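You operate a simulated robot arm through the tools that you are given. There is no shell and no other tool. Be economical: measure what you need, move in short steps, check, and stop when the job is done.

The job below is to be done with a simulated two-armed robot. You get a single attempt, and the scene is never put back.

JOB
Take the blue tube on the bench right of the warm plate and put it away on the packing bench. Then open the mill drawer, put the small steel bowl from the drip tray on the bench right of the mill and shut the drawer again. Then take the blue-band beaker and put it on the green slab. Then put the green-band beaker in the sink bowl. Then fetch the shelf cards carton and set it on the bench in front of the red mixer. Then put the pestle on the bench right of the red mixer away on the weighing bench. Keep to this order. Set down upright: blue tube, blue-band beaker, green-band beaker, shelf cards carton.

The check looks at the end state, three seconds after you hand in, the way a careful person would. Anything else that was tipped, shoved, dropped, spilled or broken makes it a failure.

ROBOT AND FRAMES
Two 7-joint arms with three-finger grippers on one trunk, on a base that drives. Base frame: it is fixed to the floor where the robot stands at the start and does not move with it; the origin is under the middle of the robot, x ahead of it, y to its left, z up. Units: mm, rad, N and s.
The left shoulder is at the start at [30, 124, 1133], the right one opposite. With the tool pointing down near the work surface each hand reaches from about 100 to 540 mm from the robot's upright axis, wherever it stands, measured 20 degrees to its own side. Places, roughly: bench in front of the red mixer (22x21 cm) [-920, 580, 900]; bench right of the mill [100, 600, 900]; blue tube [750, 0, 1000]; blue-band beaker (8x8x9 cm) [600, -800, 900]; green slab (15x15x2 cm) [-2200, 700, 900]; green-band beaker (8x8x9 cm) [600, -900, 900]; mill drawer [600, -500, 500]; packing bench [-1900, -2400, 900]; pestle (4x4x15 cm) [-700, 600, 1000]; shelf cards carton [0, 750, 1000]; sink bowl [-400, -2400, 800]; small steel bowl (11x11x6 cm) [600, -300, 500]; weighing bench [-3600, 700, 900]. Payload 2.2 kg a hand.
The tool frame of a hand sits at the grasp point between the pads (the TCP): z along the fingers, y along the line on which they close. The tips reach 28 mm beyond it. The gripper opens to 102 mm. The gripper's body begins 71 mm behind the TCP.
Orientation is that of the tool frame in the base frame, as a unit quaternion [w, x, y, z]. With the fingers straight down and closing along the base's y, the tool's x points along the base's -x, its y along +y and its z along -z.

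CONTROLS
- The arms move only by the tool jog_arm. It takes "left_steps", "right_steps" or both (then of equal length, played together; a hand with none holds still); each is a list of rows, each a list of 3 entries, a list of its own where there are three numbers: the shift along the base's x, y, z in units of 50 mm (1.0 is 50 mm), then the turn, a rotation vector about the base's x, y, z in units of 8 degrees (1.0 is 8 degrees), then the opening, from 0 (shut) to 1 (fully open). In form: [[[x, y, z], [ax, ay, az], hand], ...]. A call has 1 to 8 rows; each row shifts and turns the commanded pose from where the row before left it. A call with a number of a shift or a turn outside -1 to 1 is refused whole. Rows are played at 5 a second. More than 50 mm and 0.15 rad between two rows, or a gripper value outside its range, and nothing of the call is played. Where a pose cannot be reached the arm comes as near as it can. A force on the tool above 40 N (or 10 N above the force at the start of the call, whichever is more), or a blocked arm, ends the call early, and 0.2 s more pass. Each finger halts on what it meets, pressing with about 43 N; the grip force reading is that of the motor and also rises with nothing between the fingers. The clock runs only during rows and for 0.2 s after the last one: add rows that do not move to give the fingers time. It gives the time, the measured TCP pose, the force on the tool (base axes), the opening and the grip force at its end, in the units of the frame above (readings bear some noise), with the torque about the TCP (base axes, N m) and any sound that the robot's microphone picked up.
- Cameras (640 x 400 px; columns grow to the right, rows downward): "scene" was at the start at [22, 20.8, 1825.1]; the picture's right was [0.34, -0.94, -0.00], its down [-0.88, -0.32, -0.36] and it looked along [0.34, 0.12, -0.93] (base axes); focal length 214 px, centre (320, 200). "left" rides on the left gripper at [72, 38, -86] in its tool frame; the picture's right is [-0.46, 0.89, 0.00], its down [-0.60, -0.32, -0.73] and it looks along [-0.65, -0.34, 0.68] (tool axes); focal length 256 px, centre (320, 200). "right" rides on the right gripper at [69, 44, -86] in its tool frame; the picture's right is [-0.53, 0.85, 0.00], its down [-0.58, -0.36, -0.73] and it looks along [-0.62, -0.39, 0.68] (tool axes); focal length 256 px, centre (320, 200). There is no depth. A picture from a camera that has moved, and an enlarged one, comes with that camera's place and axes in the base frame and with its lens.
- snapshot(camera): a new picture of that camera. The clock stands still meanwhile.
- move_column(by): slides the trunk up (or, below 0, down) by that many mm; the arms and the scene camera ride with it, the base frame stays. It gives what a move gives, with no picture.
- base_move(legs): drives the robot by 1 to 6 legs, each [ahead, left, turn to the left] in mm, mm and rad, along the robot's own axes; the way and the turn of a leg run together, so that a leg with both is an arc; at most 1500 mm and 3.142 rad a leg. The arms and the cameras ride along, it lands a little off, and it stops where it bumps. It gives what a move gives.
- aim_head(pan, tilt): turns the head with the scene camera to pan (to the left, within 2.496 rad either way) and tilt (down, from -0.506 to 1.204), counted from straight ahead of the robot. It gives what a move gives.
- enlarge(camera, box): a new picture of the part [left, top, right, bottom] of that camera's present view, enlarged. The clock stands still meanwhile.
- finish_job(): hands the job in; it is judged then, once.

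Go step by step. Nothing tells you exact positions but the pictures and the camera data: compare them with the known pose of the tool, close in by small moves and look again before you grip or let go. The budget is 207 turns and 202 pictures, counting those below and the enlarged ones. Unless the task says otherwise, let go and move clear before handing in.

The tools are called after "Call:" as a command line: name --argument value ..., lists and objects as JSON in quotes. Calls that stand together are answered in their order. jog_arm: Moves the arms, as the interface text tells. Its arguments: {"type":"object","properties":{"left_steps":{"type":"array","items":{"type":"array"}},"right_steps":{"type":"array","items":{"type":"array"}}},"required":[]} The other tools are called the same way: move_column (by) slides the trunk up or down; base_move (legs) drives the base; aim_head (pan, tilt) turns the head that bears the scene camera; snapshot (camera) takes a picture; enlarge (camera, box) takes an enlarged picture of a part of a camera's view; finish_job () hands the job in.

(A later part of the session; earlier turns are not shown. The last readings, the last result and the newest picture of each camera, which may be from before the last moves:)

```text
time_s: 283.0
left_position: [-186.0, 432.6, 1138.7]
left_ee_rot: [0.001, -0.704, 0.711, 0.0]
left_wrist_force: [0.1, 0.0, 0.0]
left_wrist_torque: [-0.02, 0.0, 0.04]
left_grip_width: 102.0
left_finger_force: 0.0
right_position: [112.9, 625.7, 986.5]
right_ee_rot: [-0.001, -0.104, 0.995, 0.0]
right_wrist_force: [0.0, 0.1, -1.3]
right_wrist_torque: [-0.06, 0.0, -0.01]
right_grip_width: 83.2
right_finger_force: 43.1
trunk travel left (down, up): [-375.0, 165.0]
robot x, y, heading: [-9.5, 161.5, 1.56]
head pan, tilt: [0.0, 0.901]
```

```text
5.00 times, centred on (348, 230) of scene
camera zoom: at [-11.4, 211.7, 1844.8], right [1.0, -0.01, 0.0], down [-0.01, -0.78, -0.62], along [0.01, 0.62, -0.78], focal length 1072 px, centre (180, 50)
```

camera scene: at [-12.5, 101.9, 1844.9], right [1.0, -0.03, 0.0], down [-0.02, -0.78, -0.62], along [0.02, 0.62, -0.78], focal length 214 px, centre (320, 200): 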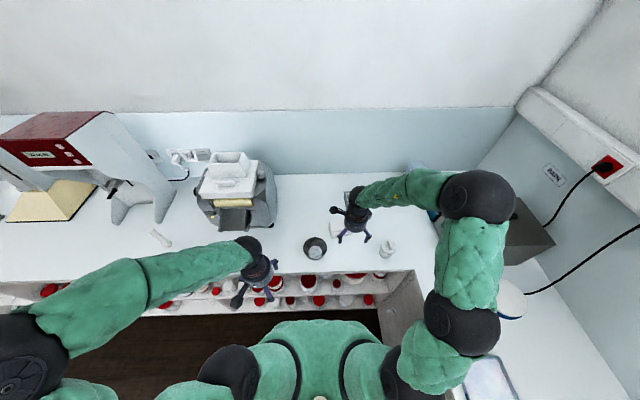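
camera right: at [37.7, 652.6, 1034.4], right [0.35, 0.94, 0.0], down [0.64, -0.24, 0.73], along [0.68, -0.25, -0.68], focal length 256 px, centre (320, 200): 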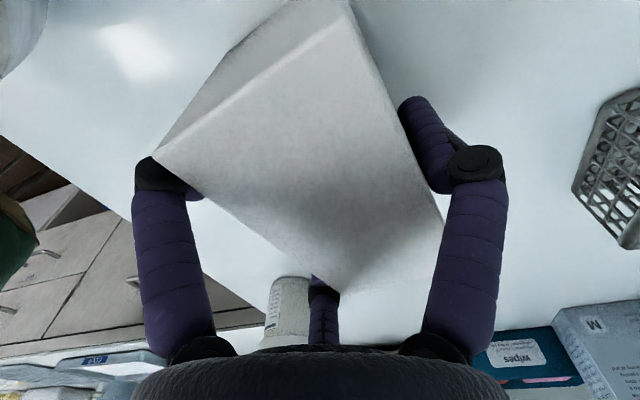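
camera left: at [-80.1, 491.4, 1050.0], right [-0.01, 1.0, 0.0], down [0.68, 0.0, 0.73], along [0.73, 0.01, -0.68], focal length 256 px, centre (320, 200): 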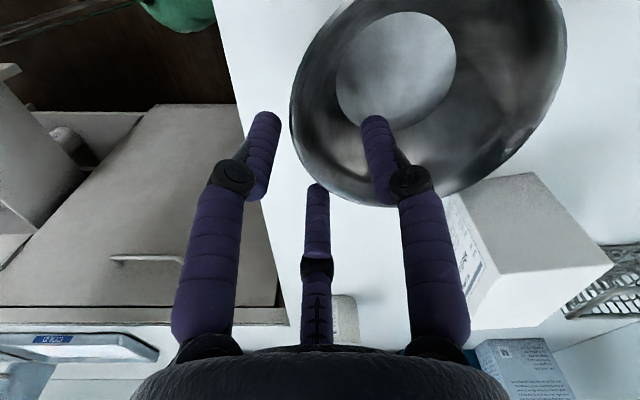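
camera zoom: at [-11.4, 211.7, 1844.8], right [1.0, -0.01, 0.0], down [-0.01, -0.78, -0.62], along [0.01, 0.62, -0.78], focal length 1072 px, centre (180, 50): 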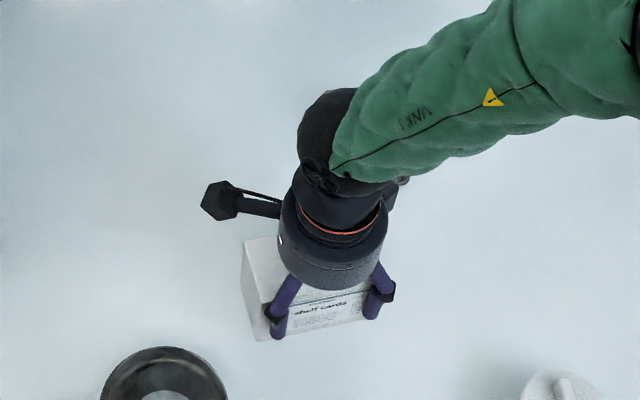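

Carton is held level. Raise, back off and drive sideways to the red mixer.

Call:
jog_arm --right_steps '[[[0, 0, 0.9], [0, 0, 0], 0.5], [[0, 0, 0.9], [0, 0, 0], 0.5], [[0, 0, 0.9], [0, 0, 0], 0.5], [[0, 0, 0], [0, 0, 0], 0.5]]'

Call:
base_move --legs '[[-250, 0, 0.01], [0, 1040, 0]]'

Call:
snapshot --camera "scene"

```text
time_s: 284.0
left_position: [-186.4, 433.4, 1137.4]
left_ee_rot: [0.0, -0.704, 0.711, 0.0]
left_wrist_force: [-0.8, 0.1, 0.2]
left_wrist_torque: [-0.03, 0.0, -0.01]
left_grip_width: 101.9
left_finger_force: 0.0
right_position: [113.3, 625.7, 1123.3]
right_ee_rot: [0.0, -0.104, 0.995, 0.0]
right_wrist_force: [0.7, -0.2, -1.6]
right_wrist_torque: [-0.02, -0.02, 0.0]
right_grip_width: 83.0
right_finger_force: 42.9
trunk travel left (down, up): [-375.0, 165.0]
robot x, y, heading: [-12.1, 160.6, 1.561]
head pan, tilt: [0.0, 0.901]
```

```text
time_s: 290.9
left_position: [-1251.2, 163.4, 1136.8]
left_ee_rot: [0.0, 0.715, -0.7, 0.0]
left_wrist_force: [0.2, -0.6, 0.0]
left_wrist_torque: [0.02, -0.01, -0.02]
left_grip_width: 102.0
left_finger_force: 0.1
right_position: [-958.1, 366.5, 1123.5]
right_ee_rot: [0.0, -0.119, 0.993, 0.001]
right_wrist_force: [-0.1, 0.0, -1.8]
right_wrist_torque: [-0.04, -0.02, 0.02]
right_grip_width: 83.1
right_finger_force: 42.5
trunk travel left (down, up): [-375.0, 165.0]
robot x, y, heading: [-1070.0, -101.7, 1.589]
head pan, tilt: [0.0, 0.901]
```

```text
59 pictures are left
camera scene: at [-1069.4, -52.4, 1844.9], right [1.0, 0.02, 0.0], down [0.02, -0.78, -0.62], along [-0.01, 0.62, -0.78], focal length 214 px, centre (320, 200)
```

scene: 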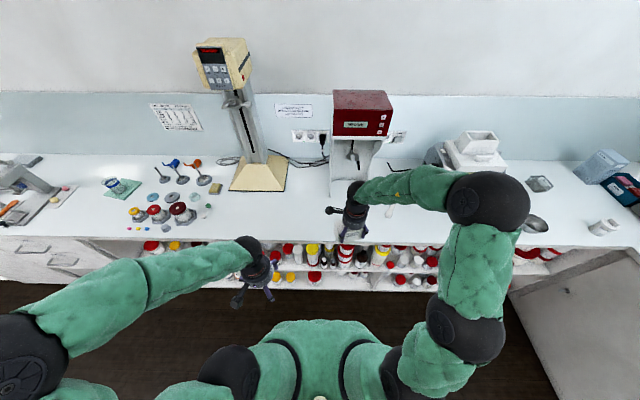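

Zoom on the mixer foot, free area and pestle.

Call:
enlarge --camera "scene" --box '[280, 130, 440, 250]'

```text
3.33 times, centred on (360, 190) of scene
camera zoom: at [-1069.4, -52.4, 1844.9], right [1.0, 0.02, 0.0], down [0.02, -0.78, -0.62], along [-0.01, 0.62, -0.78], focal length 715 px, centre (187, 233)
```

zoom: 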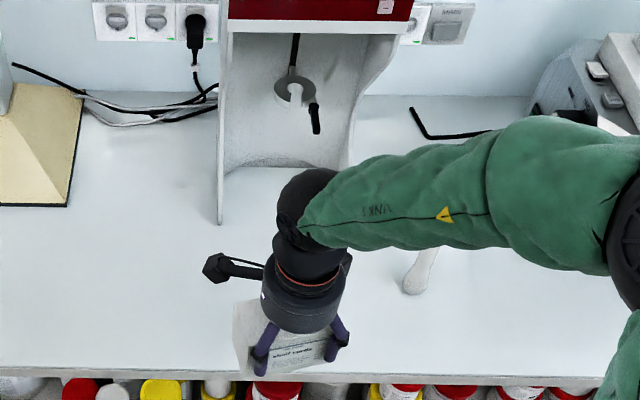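

Mixer front at y≈716, x -1029…-804; pestle at [-719, 590]. I'll set the carton at about [-917, 580]. Drive in and straighten it.

Call:
base_move --legs '[[200, -35, -0.018]]'

Call:
jog_arm --right_steps '[[[0, 0, 0], [0, 0, -0.8], 0.5], [[0, 0, 0], [0, 0, -0.6], 0.5], [[0, 0, -0.6], [0, 0, 0], 0.5], [[0, 0, -0.6], [0, 0, 0], 0.5], [[0, 0, 0], [0, 0, 0], 0.5]]'

Call:
enlarge --camera "scene" --box '[280, 150, 440, 270]'

Call:
snapshot --camera "right"

```text
time_s: 292.5
left_position: [-1211.9, 370.0, 1137.4]
left_ee_rot: [0.001, 0.708, -0.706, -0.001]
left_wrist_force: [0.2, 0.0, -0.4]
left_wrist_torque: [-0.03, -0.01, 0.03]
left_grip_width: 102.2
left_finger_force: 0.0
right_position: [-913.8, 567.1, 1122.3]
right_ee_rot: [0.0, -0.109, 0.994, 0.0]
right_wrist_force: [-0.7, 0.0, -2.2]
right_wrist_torque: [-0.06, 0.01, 0.01]
right_grip_width: 83.0
right_finger_force: 42.3
trunk travel left (down, up): [-375.0, 165.0]
robot x, y, heading: [-1035.0, 100.4, 1.572]
head pan, tilt: [0.0, 0.901]
```

```text
time_s: 293.7
left_position: [-1210.8, 368.9, 1137.8]
left_ee_rot: [0.0, 0.708, -0.706, -0.001]
left_wrist_force: [1.0, -1.0, 0.0]
left_wrist_torque: [0.03, 0.01, 0.0]
left_grip_width: 101.9
left_finger_force: 0.1
right_position: [-913.0, 565.2, 1063.9]
right_ee_rot: [0.0, -0.012, 1.0, 0.001]
right_wrist_force: [-0.2, 0.3, -2.2]
right_wrist_torque: [0.0, 0.0, 0.01]
right_grip_width: 82.9
right_finger_force: 43.4
trunk travel left (down, up): [-375.0, 165.0]
robot x, y, heading: [-1033.8, 104.0, 1.57]
head pan, tilt: [0.0, 0.901]
```

```text
3.33 times, centred on (360, 210) of scene
camera zoom: at [-1034.7, 148.5, 1844.9], right [1.0, 0.0, 0.0], down [0.0, -0.78, -0.62], along [0.0, 0.62, -0.78], focal length 715 px, centre (187, 167)
```

zoom: 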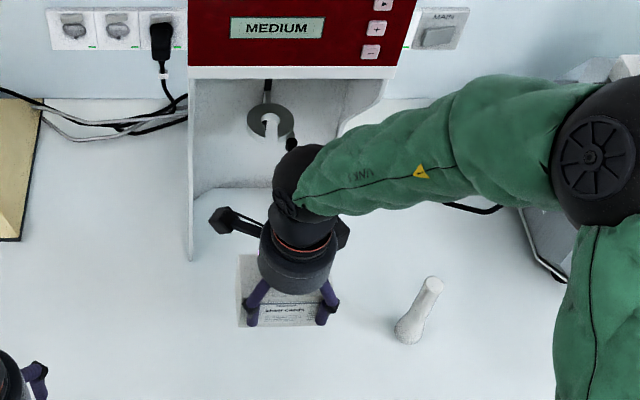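

```text
56 pictures are left
camera right: at [-982.5, 606.9, 1149.7], right [0.51, 0.86, 0.0], down [0.59, -0.35, 0.73], along [0.63, -0.37, -0.68], focal length 256 px, centre (320, 200)
```

right: 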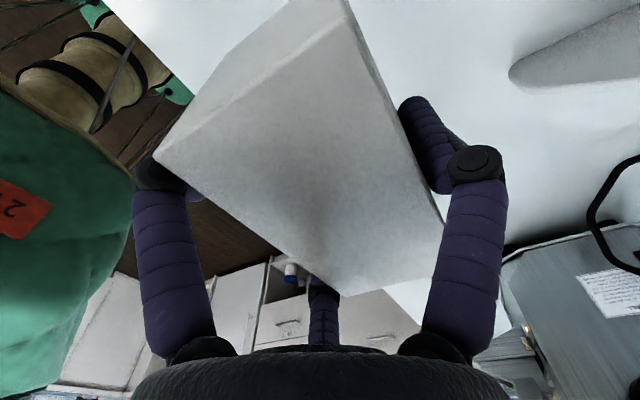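

Over the target spot. Lower to contact.

Call:
jog_arm --right_steps '[[[0, 0, -0.8], [0, 0, 0], 0.5], [[0, 0, -0.8], [0, 0, 0], 0.5], [[0, 0, -0.4], [0, 0, 0], 0.5], [[0, 0, -0.18], [0, 0, 0], 0.5], [[0, 0, -0.12], [0, 0, 0], 0.5], [[0, 0, -0.08], [0, 0, 0], 0.5], [[0, 0, 0], [0, 0, 0], 0.5]]'

```text
time_s: 295.3
left_position: [-1211.9, 368.2, 1138.1]
left_ee_rot: [-0.001, 0.707, -0.707, -0.001]
left_wrist_force: [0.3, 1.0, 0.3]
left_wrist_torque: [0.01, -0.02, -0.02]
left_grip_width: 101.9
left_finger_force: 0.2
right_position: [-913.2, 567.4, 947.9]
right_ee_rot: [0.001, -0.011, 1.0, 0.005]
right_wrist_force: [0.7, -5.7, 20.3]
right_wrist_torque: [-0.18, 0.75, 0.22]
right_grip_width: 83.2
right_finger_force: 43.0
trunk travel left (down, up): [-375.0, 165.0]
robot x, y, heading: [-1036.5, 97.9, 1.566]
head pan, tilt: [0.0, 0.901]
stopped in row 7 (right hand): the force on the tool passed its limit at 41 N (the readings are from after the stop); the commanded pose is now the measured one
```

Carton is on the bench. Release slowly and check.

Call:
jog_arm --right_steps '[[[0, 0, 0.04], [0, 0, 0], 0.82], [[0, 0, 0], [0, 0, 0], 0.88], [[0, 0, 0], [0, 0, 0], 0.94], [[0, 0, 0], [0, 0, 0], 1], [[0, 0, 0], [0, 0, 0], 1]]'

Call:
snapshot --camera "right"

Call:
enlarge --camera "scene" --box '[280, 150, 440, 270]'

```text
time_s: 296.5
left_position: [-1211.8, 369.2, 1137.9]
left_ee_rot: [0.0, 0.708, -0.706, -0.001]
left_wrist_force: [-0.2, -0.3, -0.4]
left_wrist_torque: [-0.02, 0.02, -0.02]
left_grip_width: 101.9
left_finger_force: 0.0
right_position: [-913.1, 568.0, 949.3]
right_ee_rot: [0.0, -0.011, 1.0, 0.003]
right_wrist_force: [-0.5, 0.2, -0.4]
right_wrist_torque: [0.01, -0.01, 0.01]
right_grip_width: 101.9
right_finger_force: 0.0
trunk travel left (down, up): [-375.0, 165.0]
robot x, y, heading: [-1032.9, 98.4, 1.571]
head pan, tilt: [0.0, 0.901]
```

```text
55 pictures are left
camera right: at [-983.0, 609.9, 1034.5], right [0.52, 0.86, 0.01], down [0.58, -0.36, 0.73], along [0.63, -0.37, -0.68], focal length 256 px, centre (320, 200)
```

right: 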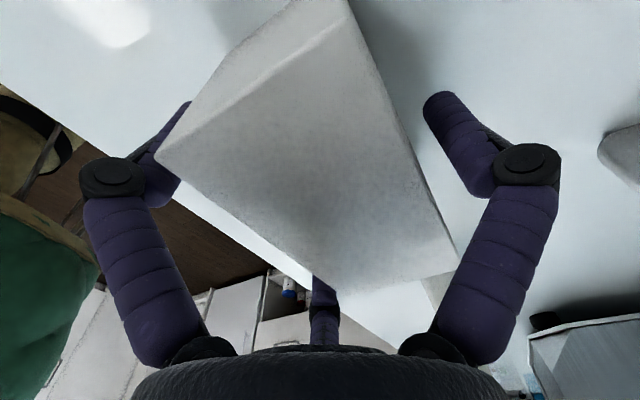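

```text
3.33 times, centred on (360, 210) of scene
camera zoom: at [-1034.5, 149.2, 1844.9], right [1.0, 0.0, 0.0], down [0.0, -0.78, -0.62], along [0.0, 0.62, -0.78], focal length 715 px, centre (187, 167)
```

zoom: 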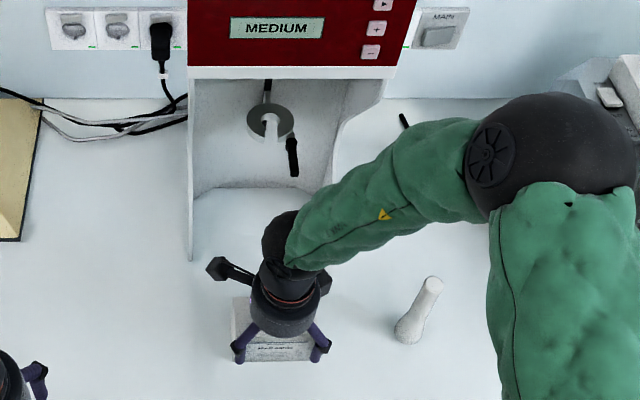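

Carton stands flat. Raise the hand straight up, then view for the pestle.

Call:
jog_arm --right_steps '[[[0, 0, 0.3], [0, 0, 0], 1], [[0, 0, 0.9], [0, 0, 0], 1], [[0, 0, 0.9], [0, 0, 0], 1], [[0, 0, 0.9], [0, 0, 0], 1], [[0, 0, 0.9], [0, 0, 0], 1]]'

Call:
base_move --legs '[[-60, -170, 0]]'

Call:
snapshot --camera "right"

Call:
enlarge --camera "scene" --box '[240, 150, 400, 270]'

```text
time_s: 297.7
left_position: [-1212.0, 367.9, 1137.8]
left_ee_rot: [-0.001, 0.708, -0.706, -0.001]
left_wrist_force: [0.3, -0.4, -0.4]
left_wrist_torque: [0.01, 0.01, 0.01]
left_grip_width: 102.0
left_finger_force: 0.1
right_position: [-915.0, 567.2, 1146.8]
right_ee_rot: [0.001, -0.011, 1.0, 0.003]
right_wrist_force: [0.6, 0.6, 0.1]
right_wrist_torque: [0.01, 0.0, -0.01]
right_grip_width: 101.9
right_finger_force: 0.1
trunk travel left (down, up): [-375.0, 165.0]
robot x, y, heading: [-1029.9, 104.2, 1.57]
head pan, tilt: [0.0, 0.901]
```

```text
time_s: 299.2
left_position: [-1042.7, 308.5, 1137.8]
left_ee_rot: [0.001, 0.707, -0.707, -0.002]
left_wrist_force: [-0.4, 0.6, 0.3]
left_wrist_torque: [-0.02, 0.03, -0.02]
left_grip_width: 102.0
left_finger_force: 0.1
right_position: [-746.1, 508.0, 1144.7]
right_ee_rot: [-0.001, -0.011, 1.0, 0.003]
right_wrist_force: [0.1, -0.1, -0.3]
right_wrist_torque: [0.01, 0.04, -0.01]
right_grip_width: 101.7
right_finger_force: 0.2
trunk travel left (down, up): [-375.0, 165.0]
robot x, y, heading: [-866.2, 40.8, 1.571]
head pan, tilt: [0.0, 0.901]
```

```text
53 pictures are left
camera right: at [-815.6, 549.0, 1231.0], right [0.52, 0.86, 0.01], down [0.58, -0.36, 0.73], along [0.63, -0.37, -0.69], focal length 256 px, centre (320, 200)
```

right: 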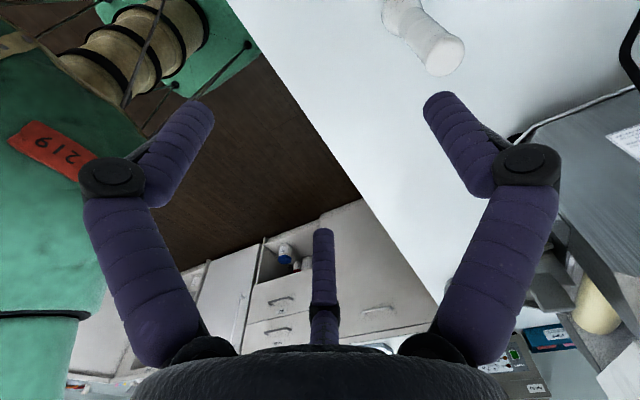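

```text
3.33 times, centred on (320, 210) of scene
camera zoom: at [-865.4, 87.7, 1844.9], right [1.0, 0.0, 0.0], down [0.0, -0.78, -0.62], along [0.0, 0.62, -0.78], focal length 715 px, centre (320, 167)
```

zoom: 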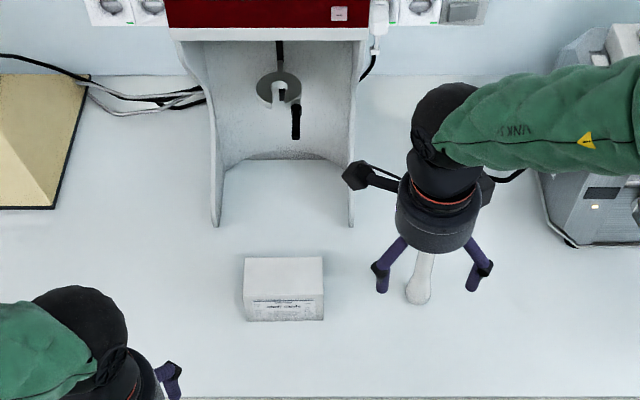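

Carton fine; pestle stands at [-721, 590]. Drive 80 mm forward and align above it.

Call:
base_move --legs '[[80, -22, 0]]'

Call:
jog_arm --right_steps '[[[0, 0, -0.4], [0, 0, 0], 1], [[0, 0, 0], [0, 0, 0], 1]]'

Call:
snapshot --camera "right"

```text
time_s: 300.2
left_position: [-1022.7, 387.7, 1138.3]
left_ee_rot: [0.001, 0.708, -0.706, -0.001]
left_wrist_force: [0.2, 0.9, -0.2]
left_wrist_torque: [-0.03, 0.02, -0.03]
left_grip_width: 102.2
left_finger_force: 0.1
right_position: [-725.3, 587.1, 1145.1]
right_ee_rot: [0.0, -0.01, 1.0, 0.003]
right_wrist_force: [0.3, 0.0, 0.3]
right_wrist_torque: [-0.07, 0.02, 0.01]
right_grip_width: 101.9
right_finger_force: 0.1
trunk travel left (down, up): [-375.0, 165.0]
robot x, y, heading: [-846.2, 119.9, 1.573]
head pan, tilt: [0.0, 0.901]
```

```text
time_s: 300.9
left_position: [-1023.2, 386.5, 1138.1]
left_ee_rot: [0.0, 0.707, -0.707, -0.002]
left_wrist_force: [-0.6, -0.4, 0.3]
left_wrist_torque: [0.0, 0.0, -0.02]
left_grip_width: 102.0
left_finger_force: 0.0
right_position: [-723.7, 588.3, 1124.1]
right_ee_rot: [0.0, -0.011, 1.0, 0.004]
right_wrist_force: [0.2, -1.2, -0.4]
right_wrist_torque: [0.03, 0.01, 0.0]
right_grip_width: 102.0
right_finger_force: 0.1
trunk travel left (down, up): [-375.0, 165.0]
robot x, y, heading: [-843.8, 120.4, 1.574]
head pan, tilt: [0.0, 0.901]
```

```text
51 pictures are left
camera right: at [-794.1, 628.4, 1210.8], right [0.52, 0.86, 0.01], down [0.58, -0.36, 0.73], along [0.63, -0.37, -0.68], focal length 256 px, centre (320, 200)
```

right: 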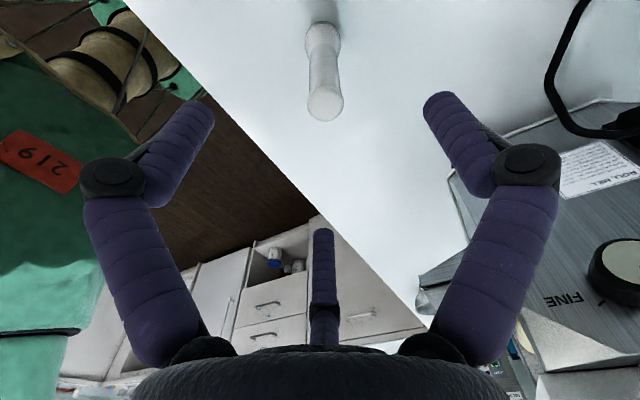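

Aligned. Descend around the pestle and close.

Call:
jog_arm --right_steps '[[[0, 0.07, -0.8], [0, 0, 0], 1], [[0, 0, -0.8], [0, 0, 0], 1], [[0, 0, -0.75], [0, 0, 0], 1], [[0, 0, 0], [0, 0, 0], 0.7], [[0, 0, 0], [0, 0, 0], 0.4], [[0, 0, 0], [0, 0, 0], 0.1], [[0, 0, 0], [0, 0, 0], 0.1], [[0, 0, 0], [0, 0, 0], 0.1]]'

Call:
snapshot --camera "right"

```text
time_s: 302.6
left_position: [-1023.3, 386.4, 1138.4]
left_ee_rot: [-0.001, 0.708, -0.706, 0.0]
left_wrist_force: [-1.4, -0.9, 0.2]
left_wrist_torque: [0.02, -0.02, -0.03]
left_grip_width: 101.8
left_finger_force: 0.0
right_position: [-724.9, 591.0, 1010.4]
right_ee_rot: [0.0, -0.011, 1.0, 0.003]
right_wrist_force: [0.0, -0.4, -1.0]
right_wrist_torque: [0.01, -0.02, -0.02]
right_grip_width: 24.4
right_finger_force: 43.3
trunk travel left (down, up): [-375.0, 165.0]
robot x, y, heading: [-843.4, 121.9, 1.571]
head pan, tilt: [0.0, 0.901]
```

```text
50 pictures are left
camera right: at [-795.3, 631.8, 1095.0], right [0.52, 0.86, 0.01], down [0.58, -0.36, 0.73], along [0.63, -0.37, -0.68], focal length 256 px, centre (320, 200)
```

right: 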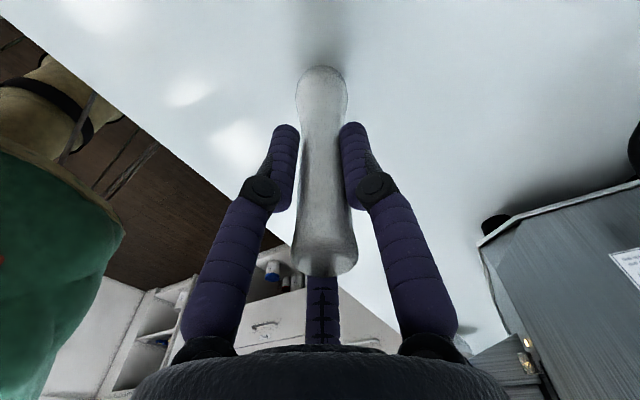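

Pestle held. Lift, back off, and drive to the weighing bench.

Call:
jog_arm --right_steps '[[[0, 0, 0.4], [0, 0, 0], 0.1], [[0, 0, 0.9], [0, 0, 0], 0.1], [[0, 0, 0.9], [0, 0, 0], 0.1], [[0, 0, 0.8], [0, 0, 0], 0.1], [[0, 0, 0], [0, 0, 0], 0.1]]'

```text
time_s: 303.9
left_position: [-1023.7, 387.6, 1137.8]
left_ee_rot: [0.0, 0.708, -0.706, -0.001]
left_wrist_force: [0.0, 0.6, 0.1]
left_wrist_torque: [0.02, -0.01, -0.01]
left_grip_width: 101.8
left_finger_force: 0.1
right_position: [-725.3, 590.9, 1156.7]
right_ee_rot: [0.0, -0.012, 1.0, 0.003]
right_wrist_force: [0.0, -0.8, -1.6]
right_wrist_torque: [0.0, -0.02, -0.02]
right_grip_width: 24.7
right_finger_force: 42.6
trunk travel left (down, up): [-375.0, 165.0]
robot x, y, heading: [-842.0, 116.2, 1.577]
head pan, tilt: [0.0, 0.901]
```

Call:
base_move --legs '[[-300, 0, 0], [0, 1400, 0], [0, 1300, 0]]'

Call:
aim_head --pan 0.0 --tilt 0.7

Call:
snapshot --camera "scene"

```text
time_s: 318.8
left_position: [-3773.0, 68.7, 1137.8]
left_ee_rot: [-0.001, 0.715, -0.699, -0.001]
left_wrist_force: [0.3, 0.2, 0.5]
left_wrist_torque: [-0.01, -0.03, 0.03]
left_grip_width: 101.9
left_finger_force: 0.1
right_position: [-3480.7, 280.2, 1156.7]
right_ee_rot: [0.0, -0.023, 1.0, 0.004]
right_wrist_force: [-1.0, -0.4, -1.2]
right_wrist_torque: [0.0, 0.01, -0.01]
right_grip_width: 23.7
right_finger_force: 42.6
trunk travel left (down, up): [-375.0, 165.0]
robot x, y, heading: [-3591.9, -197.8, 1.595]
head pan, tilt: [0.0, 0.901]
```

```text
time_s: 319.5
left_position: [-3772.3, 68.0, 1138.0]
left_ee_rot: [0.0, 0.716, -0.698, -0.001]
left_wrist_force: [0.3, -0.3, 0.1]
left_wrist_torque: [0.01, -0.03, 0.01]
left_grip_width: 102.3
left_finger_force: 0.2
right_position: [-3479.6, 279.1, 1156.1]
right_ee_rot: [0.001, -0.022, 1.0, 0.003]
right_wrist_force: [0.1, -0.3, -1.0]
right_wrist_torque: [0.0, 0.0, -0.01]
right_grip_width: 23.4
right_finger_force: 43.0
trunk travel left (down, up): [-375.0, 165.0]
robot x, y, heading: [-3590.9, -193.9, 1.596]
head pan, tilt: [0.0, 0.7]
```

```text
49 pictures are left
camera scene: at [-3590.7, -138.1, 1861.0], right [1.0, 0.02, 0.0], down [0.01, -0.64, -0.76], along [-0.02, 0.76, -0.64], focal length 214 px, centre (320, 200)
```

scene: 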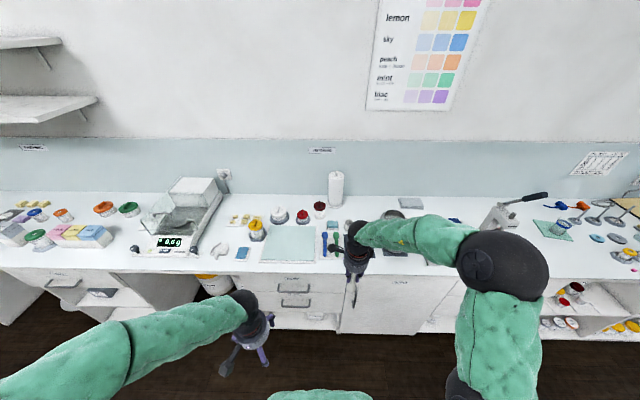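

Zoom over the bench to find the pestle's proper place (mortar).

Call:
enlarge --camera "scene" --box '[110, 130, 350, 280]'

Call:
enlarge --camera "scene" --box '[300, 170, 500, 290]'

Call:
enlarge --camera "scene" --box '[0, 130, 200, 280]'

```text
2.67 times, centred on (230, 205) of scene
camera zoom: at [-3590.7, -138.1, 1861.0], right [1.0, 0.02, 0.0], down [0.01, -0.64, -0.76], along [-0.02, 0.76, -0.64], focal length 572 px, centre (560, 187)
```

zoom: 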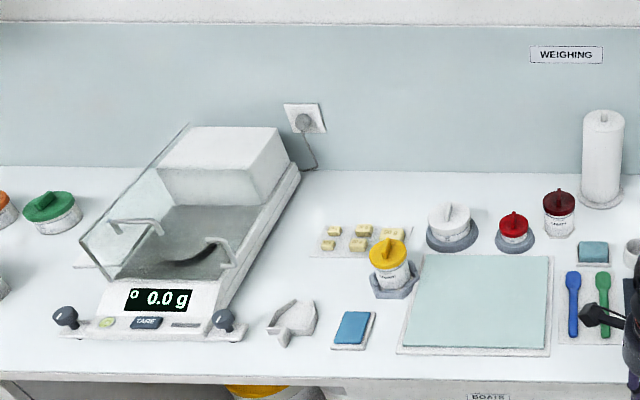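

```text
3.20 times, centred on (400, 230) of scene
camera zoom: at [-3590.7, -138.1, 1861.0], right [1.0, 0.02, 0.0], down [0.01, -0.64, -0.76], along [-0.02, 0.76, -0.64], focal length 686 px, centre (64, 104)
```

zoom: 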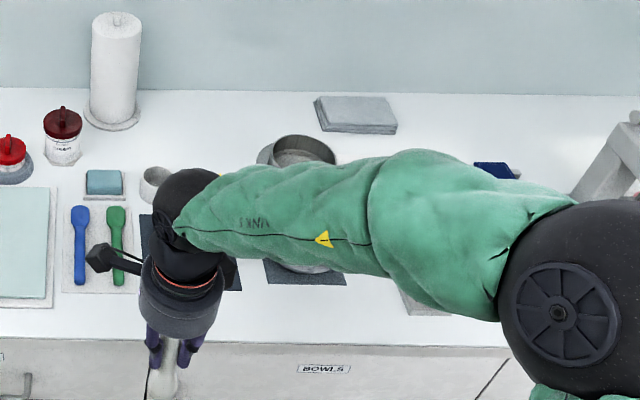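

```text
2.67 times, centred on (100, 205) of scene
camera zoom: at [-3590.7, -138.1, 1861.0], right [1.0, 0.02, 0.0], down [0.01, -0.64, -0.76], along [-0.02, 0.76, -0.64], focal length 572 px, centre (907, 187)
```

zoom: 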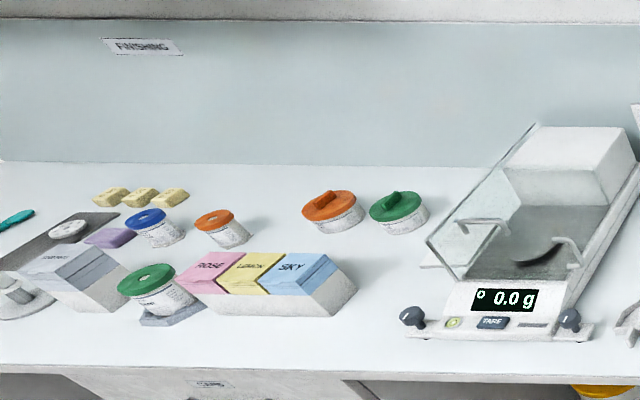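

The area right of the spatulas is hidden by the arm; I shift right 420 mm to see it.

Call:
base_move --legs '[[0, -420, -0.024]]'

Call:
snapshot --camera "scene"

Call:
enlarge --camera "scene" --box '[220, 180, 380, 280]'

```text
time_s: 322.2
left_position: [-3335.7, 77.3, 1139.4]
left_ee_rot: [0.0, -0.706, 0.708, 0.001]
left_wrist_force: [1.1, -0.2, -0.7]
left_wrist_torque: [-0.01, 0.03, 0.0]
left_grip_width: 102.0
left_finger_force: 0.1
right_position: [-3039.0, 281.3, 1155.9]
right_ee_rot: [0.0, -0.009, 1.0, 0.003]
right_wrist_force: [0.2, 0.5, -1.3]
right_wrist_torque: [-0.03, 0.01, -0.03]
right_grip_width: 23.3
right_finger_force: 43.4
trunk travel left (down, up): [-375.0, 165.0]
robot x, y, heading: [-3157.3, -195.9, 1.571]
head pan, tilt: [0.0, 0.7]
```

```text
45 pictures are left
camera scene: at [-3158.4, -133.6, 1861.0], right [1.0, 0.0, 0.0], down [0.0, -0.64, -0.76], along [0.0, 0.76, -0.64], focal length 214 px, centre (320, 200)
```

scene: 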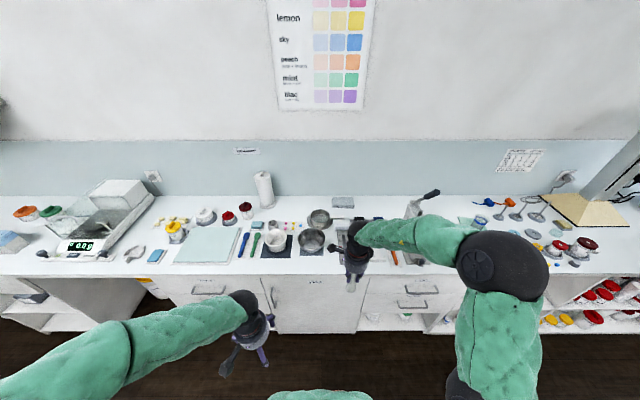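

```text
4.00 times, centred on (300, 230) of scene
camera zoom: at [-3158.4, -133.6, 1861.0], right [1.0, 0.0, 0.0], down [0.0, -0.64, -0.76], along [0.0, 0.76, -0.64], focal length 858 px, centre (400, 80)
```

zoom: 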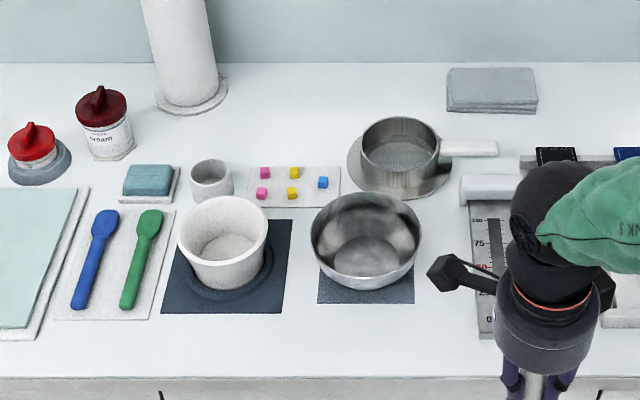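

There's a white mortar at ≈[-3399, 612] and a small white cup behind it. Zoom in on both.

Call:
enlarge --camera "scene" --box '[256, 215, 304, 245]'

Call:
enlarge --camera "scene" --box '[250, 218, 330, 268]'

```text
13.33 times, centred on (280, 230) of scene
camera zoom: at [-3158.4, -133.6, 1861.0], right [1.0, 0.0, 0.0], down [0.0, -0.64, -0.76], along [0.0, 0.76, -0.64], focal length 2860 px, centre (853, -200)
```

zoom: 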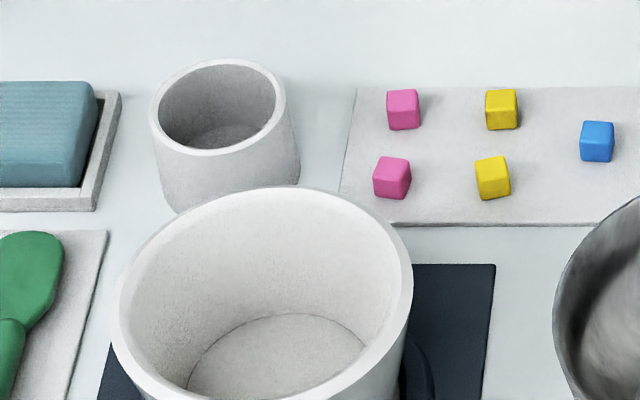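

```text
8.00 times, centred on (290, 243) of scene
camera zoom: at [-3158.4, -133.6, 1861.0], right [1.0, 0.0, 0.0], down [0.0, -0.64, -0.76], along [0.0, 0.76, -0.64], focal length 1716 px, centre (560, -144)
```

zoom: 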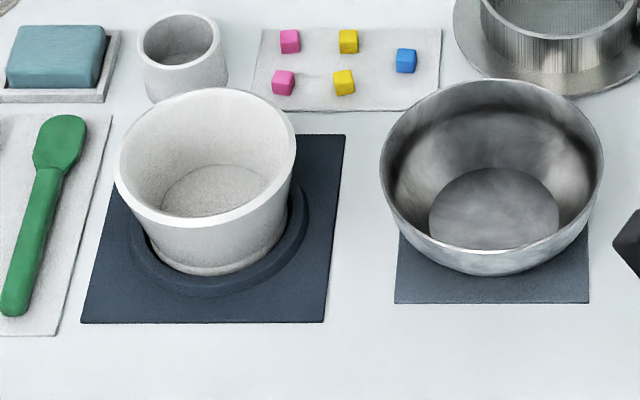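

The small thick-walled cup (rim ≈[-3444, 756, 935], inner ∅≈50) is evidently the pestle holder. I raise the trunk a bit for reach and drive in front of it.

Call:
move_column --by 60

Call:
base_move --legs '[[0, 411, 0], [300, 0, 0]]'

Call:
aim_head --pan 0.0 --tilt 0.9

Call:
snapshot --camera "scene"

Call:
snapshot --camera "right"

```text
time_s: 323.2
left_position: [-3336.1, 78.4, 1197.3]
left_ee_rot: [0.0, -0.707, 0.707, 0.001]
left_wrist_force: [0.0, 0.6, 0.4]
left_wrist_torque: [0.03, 0.02, 0.0]
left_grip_width: 102.0
left_finger_force: 0.1
right_position: [-3037.9, 279.9, 1217.5]
right_ee_rot: [0.0, -0.009, 1.0, 0.003]
right_wrist_force: [1.1, -0.9, -1.4]
right_wrist_torque: [0.05, -0.01, -0.04]
right_grip_width: 23.2
right_finger_force: 42.8
trunk travel left (down, up): [-435.0, 105.0]
robot x, y, heading: [-3161.4, -190.8, 1.569]
head pan, tilt: [0.0, 0.7]
```

```text
time_s: 327.3
left_position: [-3742.3, 371.9, 1197.6]
left_ee_rot: [0.001, -0.705, 0.709, 0.0]
left_wrist_force: [0.5, 0.3, 0.6]
left_wrist_torque: [0.0, 0.03, 0.02]
left_grip_width: 101.9
left_finger_force: 0.1
right_position: [-3442.9, 575.0, 1216.4]
right_ee_rot: [0.0, -0.008, 1.0, 0.002]
right_wrist_force: [-0.1, -0.2, -1.6]
right_wrist_torque: [0.0, 0.01, -0.02]
right_grip_width: 23.4
right_finger_force: 43.5
trunk travel left (down, up): [-435.0, 105.0]
robot x, y, heading: [-3564.0, 104.6, 1.565]
head pan, tilt: [0.0, 0.7]
```

```text
time_s: 328.0
left_position: [-3742.1, 372.9, 1197.8]
left_ee_rot: [0.0, -0.705, 0.709, 0.0]
left_wrist_force: [-0.5, -0.2, -0.5]
left_wrist_torque: [0.0, 0.02, -0.01]
left_grip_width: 101.7
left_finger_force: 0.2
right_position: [-3442.5, 574.2, 1216.0]
right_ee_rot: [0.0, -0.008, 1.0, 0.003]
right_wrist_force: [0.5, 0.8, -1.2]
right_wrist_torque: [-0.03, 0.03, -0.01]
right_grip_width: 23.2
right_finger_force: 42.6
trunk travel left (down, up): [-435.0, 105.0]
robot x, y, heading: [-3564.0, 104.8, 1.563]
head pan, tilt: [0.0, 0.901]
```

```text
41 pictures are left
camera scene: at [-3565.6, 151.6, 1904.9], right [1.0, -0.01, 0.0], down [0.0, -0.78, -0.62], along [0.0, 0.62, -0.78], focal length 214 px, centre (320, 200)
```

scene: 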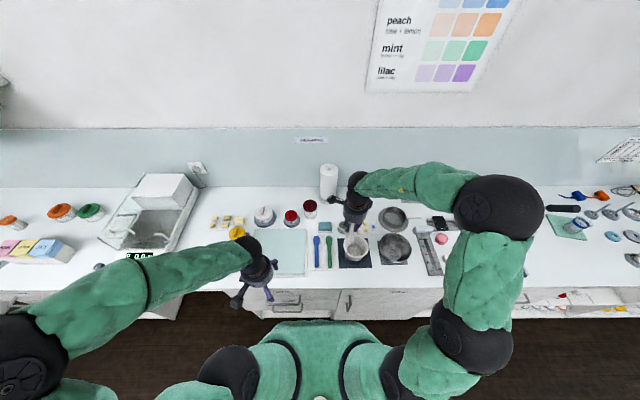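

```text
40 pictures are left
camera right: at [-3512.7, 616.6, 1303.0], right [0.52, 0.85, 0.01], down [0.58, -0.36, 0.73], along [0.62, -0.38, -0.68], focal length 256 px, centre (320, 200)
```

right: 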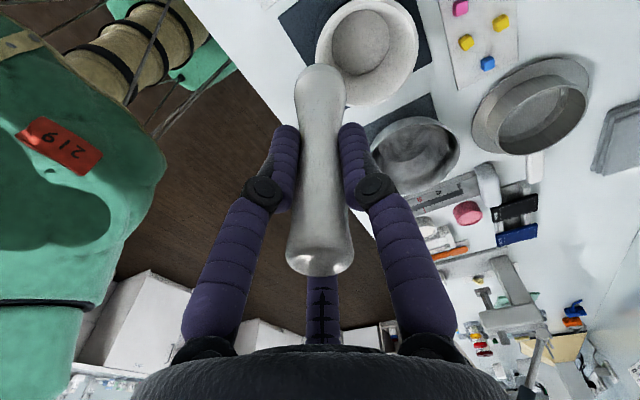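

Drive 88 mm more and extend toward the cup at height, testing reach.

Call:
base_move --legs '[[88, 0, 0.005]]'

Call:
jog_arm --right_steps '[[[0, 0.7, -0.5], [0, 0, 0], 0.1], [[0, 0.7, -0.5], [0, 0, 0], 0.1], [[0, 0.4, -0.5], [0, 0, 0], 0.1], [[0, 0, 0], [0, 0, 0], 0.1]]'

Call:
enlarge --camera "scene" --box '[300, 160, 396, 240]'

Call:
snapshot --camera "right"

```text
time_s: 329.2
left_position: [-3742.5, 443.3, 1198.0]
left_ee_rot: [0.001, -0.704, 0.71, 0.001]
left_wrist_force: [-1.1, 0.8, -0.1]
left_wrist_torque: [0.05, 0.0, 0.0]
left_grip_width: 102.2
left_finger_force: 0.0
right_position: [-3443.5, 642.7, 1216.5]
right_ee_rot: [0.0, -0.005, 1.0, 0.004]
right_wrist_force: [-0.2, -0.9, -1.6]
right_wrist_torque: [0.04, -0.01, 0.02]
right_grip_width: 23.4
right_finger_force: 42.9
trunk travel left (down, up): [-435.0, 105.0]
robot x, y, heading: [-3567.9, 171.6, 1.561]
head pan, tilt: [0.0, 0.901]
stopped in leg 1: the robot was blocked; the commanded pose is now the measured one
```

```text
time_s: 330.2
left_position: [-3742.5, 442.2, 1199.4]
left_ee_rot: [0.001, -0.704, 0.71, 0.001]
left_wrist_force: [-0.1, 0.5, 0.4]
left_wrist_torque: [0.02, 0.01, 0.02]
left_grip_width: 101.9
left_finger_force: 0.0
right_position: [-3443.2, 734.2, 1141.0]
right_ee_rot: [0.0, -0.006, 1.0, 0.003]
right_wrist_force: [0.5, 0.3, -1.1]
right_wrist_torque: [0.05, -0.01, -0.02]
right_grip_width: 23.8
right_finger_force: 43.1
trunk travel left (down, up): [-435.0, 105.0]
robot x, y, heading: [-3568.8, 168.6, 1.561]
head pan, tilt: [0.0, 0.901]
```

```text
5.00 times, centred on (348, 200) of scene
camera zoom: at [-3567.8, 220.1, 1904.9], right [1.0, -0.01, 0.0], down [-0.01, -0.78, -0.62], along [0.01, 0.62, -0.78], focal length 1072 px, centre (180, 200)
```

zoom: 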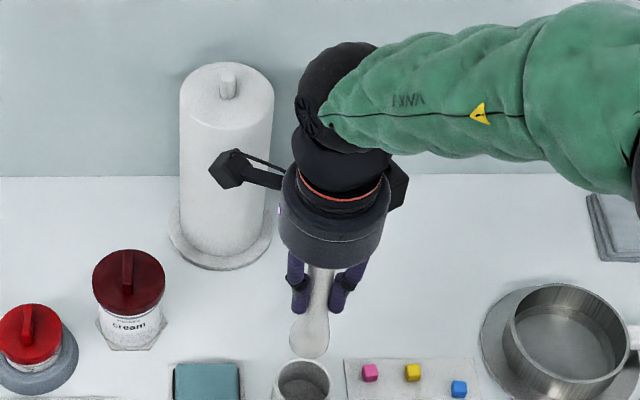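

```text
38 pictures are left
camera right: at [-3512.1, 775.9, 1227.6], right [0.52, 0.85, 0.01], down [0.58, -0.36, 0.73], along [0.62, -0.38, -0.68], focal length 256 px, centre (320, 200)
```

right: 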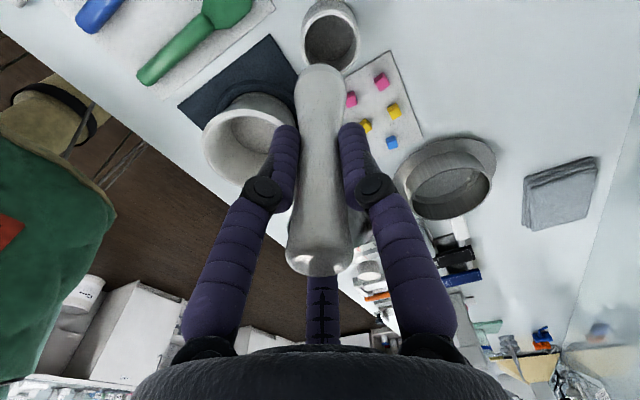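

Base bumped at y≈171 (harmless), but reach suffices. Cup centre ≈[-3443, 751]. Move over and lower close to the rim for a check.

Call:
jog_arm --right_steps '[[[0, 0.33, 0], [0, 0, 0], 0.1], [[0, 0, -0.7], [0, 0, 0], 0.1], [[0, 0, -0.65], [0, 0, 0], 0.1], [[0, 0, 0], [0, 0, 0], 0.1]]'

Call:
enlarge --camera "right" --box '[272, 0, 400, 80]'

Call:
enlarge --camera "scene" --box '[310, 190, 390, 240]'

```text
time_s: 331.2
left_position: [-3742.7, 443.0, 1198.5]
left_ee_rot: [0.0, -0.704, 0.71, 0.001]
left_wrist_force: [-0.6, -0.7, -0.2]
left_wrist_torque: [0.0, -0.02, 0.01]
left_grip_width: 102.0
left_finger_force: 0.2
right_position: [-3443.1, 750.2, 1072.9]
right_ee_rot: [0.0, -0.006, 1.0, 0.003]
right_wrist_force: [-1.2, 0.2, -1.3]
right_wrist_torque: [0.03, 0.01, -0.01]
right_grip_width: 23.1
right_finger_force: 43.3
trunk travel left (down, up): [-435.0, 105.0]
robot x, y, heading: [-3564.0, 176.2, 1.559]
head pan, tilt: [0.0, 0.901]
```

```text
5.00 times, centred on (336, 40) of right
camera zoom: at [-3512.1, 791.6, 1158.7], right [0.52, 0.85, 0.01], down [0.58, -0.36, 0.73], along [0.62, -0.38, -0.68], focal length 1280 px, centre (240, 1000)
```

zoom: 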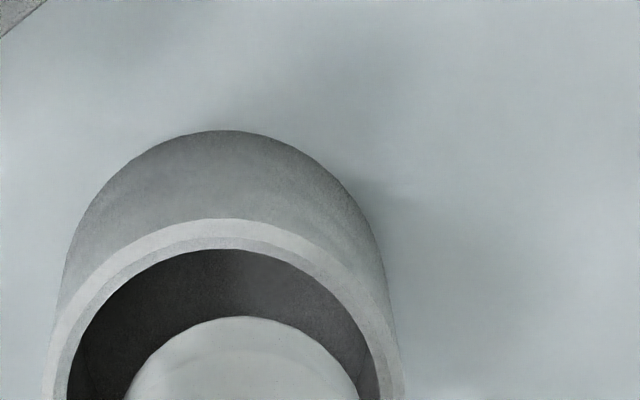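

```text
8.00 times, centred on (350, 215) of scene
camera zoom: at [-3567.7, 220.5, 1904.9], right [1.0, -0.01, 0.0], down [-0.01, -0.78, -0.62], along [0.01, 0.62, -0.78], focal length 1716 px, centre (80, 80)
```

zoom: 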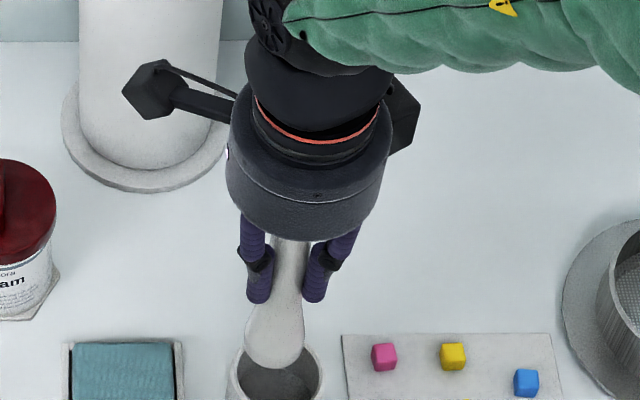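

The pestle bulb (≈37 mm) is nearly over the 52 mm opening; shift (+3, -5) and lower into it.

Call:
jog_arm --right_steps '[[[0.06, -0.1, 0], [0, 0, 0], 0.1], [[0, 0, -0.35], [0, 0, 0], 0.1], [[0, 0, -0.25], [0, 0, 0], 0.1], [[0, 0, 0], [0, 0, 0], 0.1]]'

Call:
enlarge --camera "right" --box '[256, 0, 400, 90]'

Call:
enlarge --camera "scene" --box '[310, 200, 390, 250]'

```text
time_s: 332.2
left_position: [-3742.8, 446.4, 1196.5]
left_ee_rot: [0.0, -0.704, 0.71, 0.0]
left_wrist_force: [0.3, 0.2, 0.3]
left_wrist_torque: [-0.02, 0.0, 0.0]
left_grip_width: 102.0
left_finger_force: 0.0
right_position: [-3440.2, 746.0, 1038.9]
right_ee_rot: [0.001, -0.007, 1.0, 0.0]
right_wrist_force: [1.2, 0.7, -0.6]
right_wrist_torque: [-0.96, -0.36, -0.02]
right_grip_width: 23.5
right_finger_force: 42.9
trunk travel left (down, up): [-435.0, 105.0]
robot x, y, heading: [-3568.1, 177.2, 1.56]
head pan, tilt: [0.0, 0.901]
```

```text
4.44 times, centred on (328, 45) of right
camera zoom: at [-3509.2, 788.8, 1126.0], right [0.52, 0.85, 0.0], down [0.58, -0.36, 0.73], along [0.62, -0.38, -0.68], focal length 1138 px, centre (284, 889)
```

zoom: 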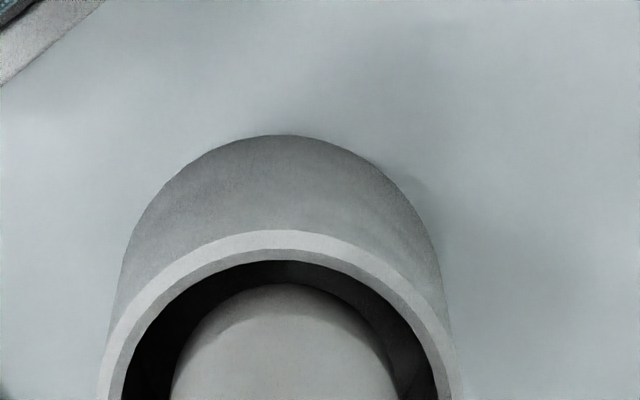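

```text
8.00 times, centred on (350, 225) of scene
camera zoom: at [-3567.2, 225.1, 1904.6], right [1.0, -0.01, 0.0], down [-0.01, -0.79, -0.62], along [0.01, 0.62, -0.79], focal length 1716 px, centre (80, 0)
```

zoom: 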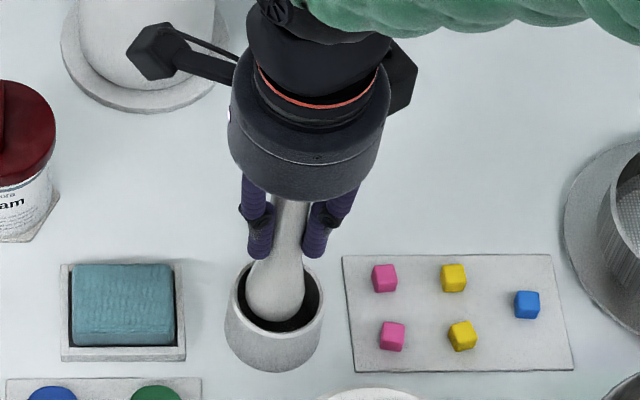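

Entering the cup. Continue lowering slowly.

Call:
jog_arm --right_steps '[[[0, 0, -0.2], [0, 0, 0], 0.1], [[0, 0, -0.16], [0, 0, 0], 0.1], [[0, 0, 0], [0, 0, 0], 0.1]]'

Call:
enlarge --camera "scene" --box '[310, 200, 390, 250]'

```text
time_s: 333.1
left_position: [-3742.1, 443.1, 1198.1]
left_ee_rot: [0.0, -0.704, 0.71, 0.001]
left_wrist_force: [0.5, -0.5, -0.1]
left_wrist_torque: [0.0, -0.01, -0.01]
left_grip_width: 102.2
left_finger_force: 0.0
right_position: [-3440.1, 744.9, 1024.6]
right_ee_rot: [0.0, -0.006, 1.0, 0.004]
right_wrist_force: [0.1, -0.9, -1.5]
right_wrist_torque: [-0.18, -0.08, -0.04]
right_grip_width: 23.6
right_finger_force: 43.2
trunk travel left (down, up): [-435.0, 105.0]
robot x, y, heading: [-3563.2, 176.3, 1.563]
head pan, tilt: [0.0, 0.901]
```

```text
8.00 times, centred on (350, 225) of scene
camera zoom: at [-3567.5, 220.8, 1904.9], right [1.0, -0.01, 0.0], down [-0.01, -0.78, -0.62], along [0.01, 0.62, -0.78], focal length 1716 px, centre (80, 0)
```

zoom: 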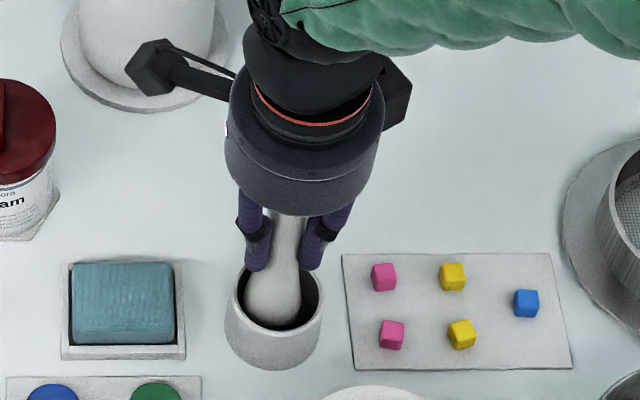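

Call:
jog_arm --right_steps '[[[0, 0, -0.1], [0, 0, 0], 0.1], [[0, 0, -0.08], [0, 0, 0], 0.1], [[0, 0, 0], [0, 0, 0], 0.1]]'

```text
time_s: 333.9
left_position: [-3742.1, 443.4, 1197.4]
left_ee_rot: [0.0, -0.703, 0.711, 0.0]
left_wrist_force: [-0.7, 0.1, 0.3]
left_wrist_torque: [0.01, -0.01, -0.03]
left_grip_width: 102.0
left_finger_force: 0.0
right_position: [-3439.0, 745.4, 1015.4]
right_ee_rot: [-0.001, -0.006, 1.0, 0.003]
right_wrist_force: [0.0, 0.3, -1.4]
right_wrist_torque: [-0.07, -0.01, 0.01]
right_grip_width: 23.6
right_finger_force: 42.6
trunk travel left (down, up): [-435.0, 105.0]
robot x, y, heading: [-3568.7, 172.4, 1.561]
head pan, tilt: [0.0, 0.901]
```

Call:
jog_arm --right_steps '[[[0, 0, -0.08], [0, 0, 0], 0.1], [[0, 0, -0.06], [0, 0, 0], 0.1], [[0, 0, 0], [0, 0, 0], 0.1]]'

Call:
enlarge --camera "scene" --box '[310, 200, 390, 250]'

```text
time_s: 334.6
left_position: [-3742.6, 441.1, 1197.9]
left_ee_rot: [0.002, -0.704, 0.71, 0.001]
left_wrist_force: [-0.9, -0.4, -1.5]
left_wrist_torque: [0.0, -0.02, 0.0]
left_grip_width: 101.9
left_finger_force: 0.0
right_position: [-3439.6, 746.5, 1012.6]
right_ee_rot: [0.0, -0.006, 1.0, 0.005]
right_wrist_force: [-0.1, -5.6, 27.1]
right_wrist_torque: [-0.68, 0.2, -0.04]
right_grip_width: 23.3
right_finger_force: 43.3
trunk travel left (down, up): [-435.0, 105.0]
robot x, y, heading: [-3571.2, 176.1, 1.559]
head pan, tilt: [0.0, 0.901]
```

```text
8.00 times, centred on (350, 225) of scene
camera zoom: at [-3568.1, 217.6, 1905.2], right [1.0, -0.01, 0.0], down [-0.01, -0.78, -0.62], along [0.01, 0.62, -0.78], focal length 1716 px, centre (80, 0)
```

zoom: 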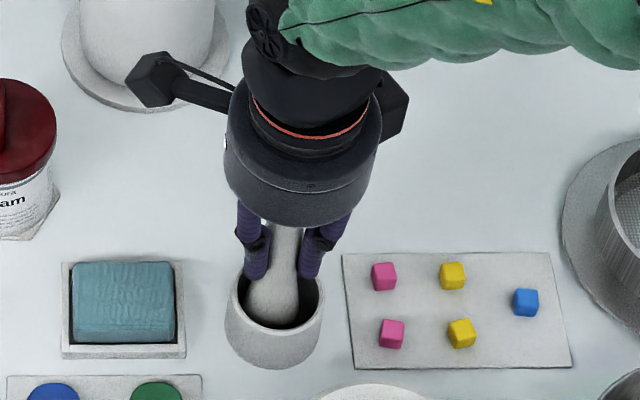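

Seated on the cup floor. Release slowly.

Call:
jog_arm --right_steps '[[[0, 0, 0.05], [0, 0, 0], 0.25], [[0, 0, 0], [0, 0, 0], 0.35], [[0, 0, 0], [0, 0, 0], 0.5], [[0, 0, 0], [0, 0, 0], 0.7], [[0, 0, 0], [0, 0, 0], 0.9], [[0, 0, 0], [0, 0, 0], 0.9]]'

Call:
snapshot --camera "right"

```text
time_s: 336.1
left_position: [-3743.0, 442.1, 1197.9]
left_ee_rot: [0.001, -0.703, 0.711, 0.001]
left_wrist_force: [0.5, 0.1, 0.2]
left_wrist_torque: [0.01, -0.02, 0.03]
left_grip_width: 101.9
left_finger_force: 0.1
right_position: [-3440.2, 744.9, 1011.5]
right_ee_rot: [0.0, -0.005, 1.0, 0.003]
right_wrist_force: [0.4, -0.5, -0.2]
right_wrist_torque: [-0.03, 0.03, -0.02]
right_grip_width: 91.7
right_finger_force: 0.0
trunk travel left (down, up): [-435.0, 105.0]
robot x, y, heading: [-3568.4, 175.0, 1.561]
head pan, tilt: [0.0, 0.901]
```

```text
31 pictures are left
camera right: at [-3509.8, 787.7, 1098.3], right [0.52, 0.85, 0.0], down [0.58, -0.36, 0.73], along [0.62, -0.38, -0.68], focal length 256 px, centre (320, 200)
```

right: 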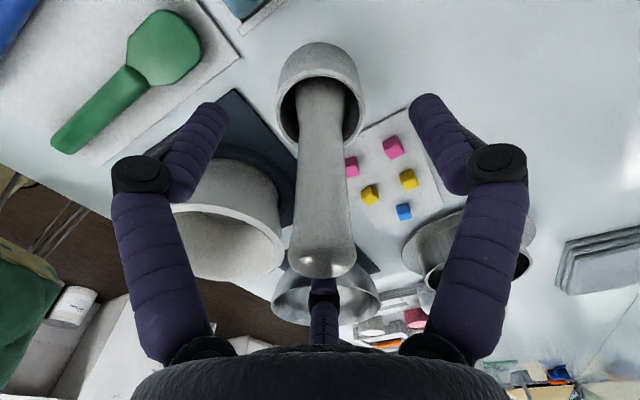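

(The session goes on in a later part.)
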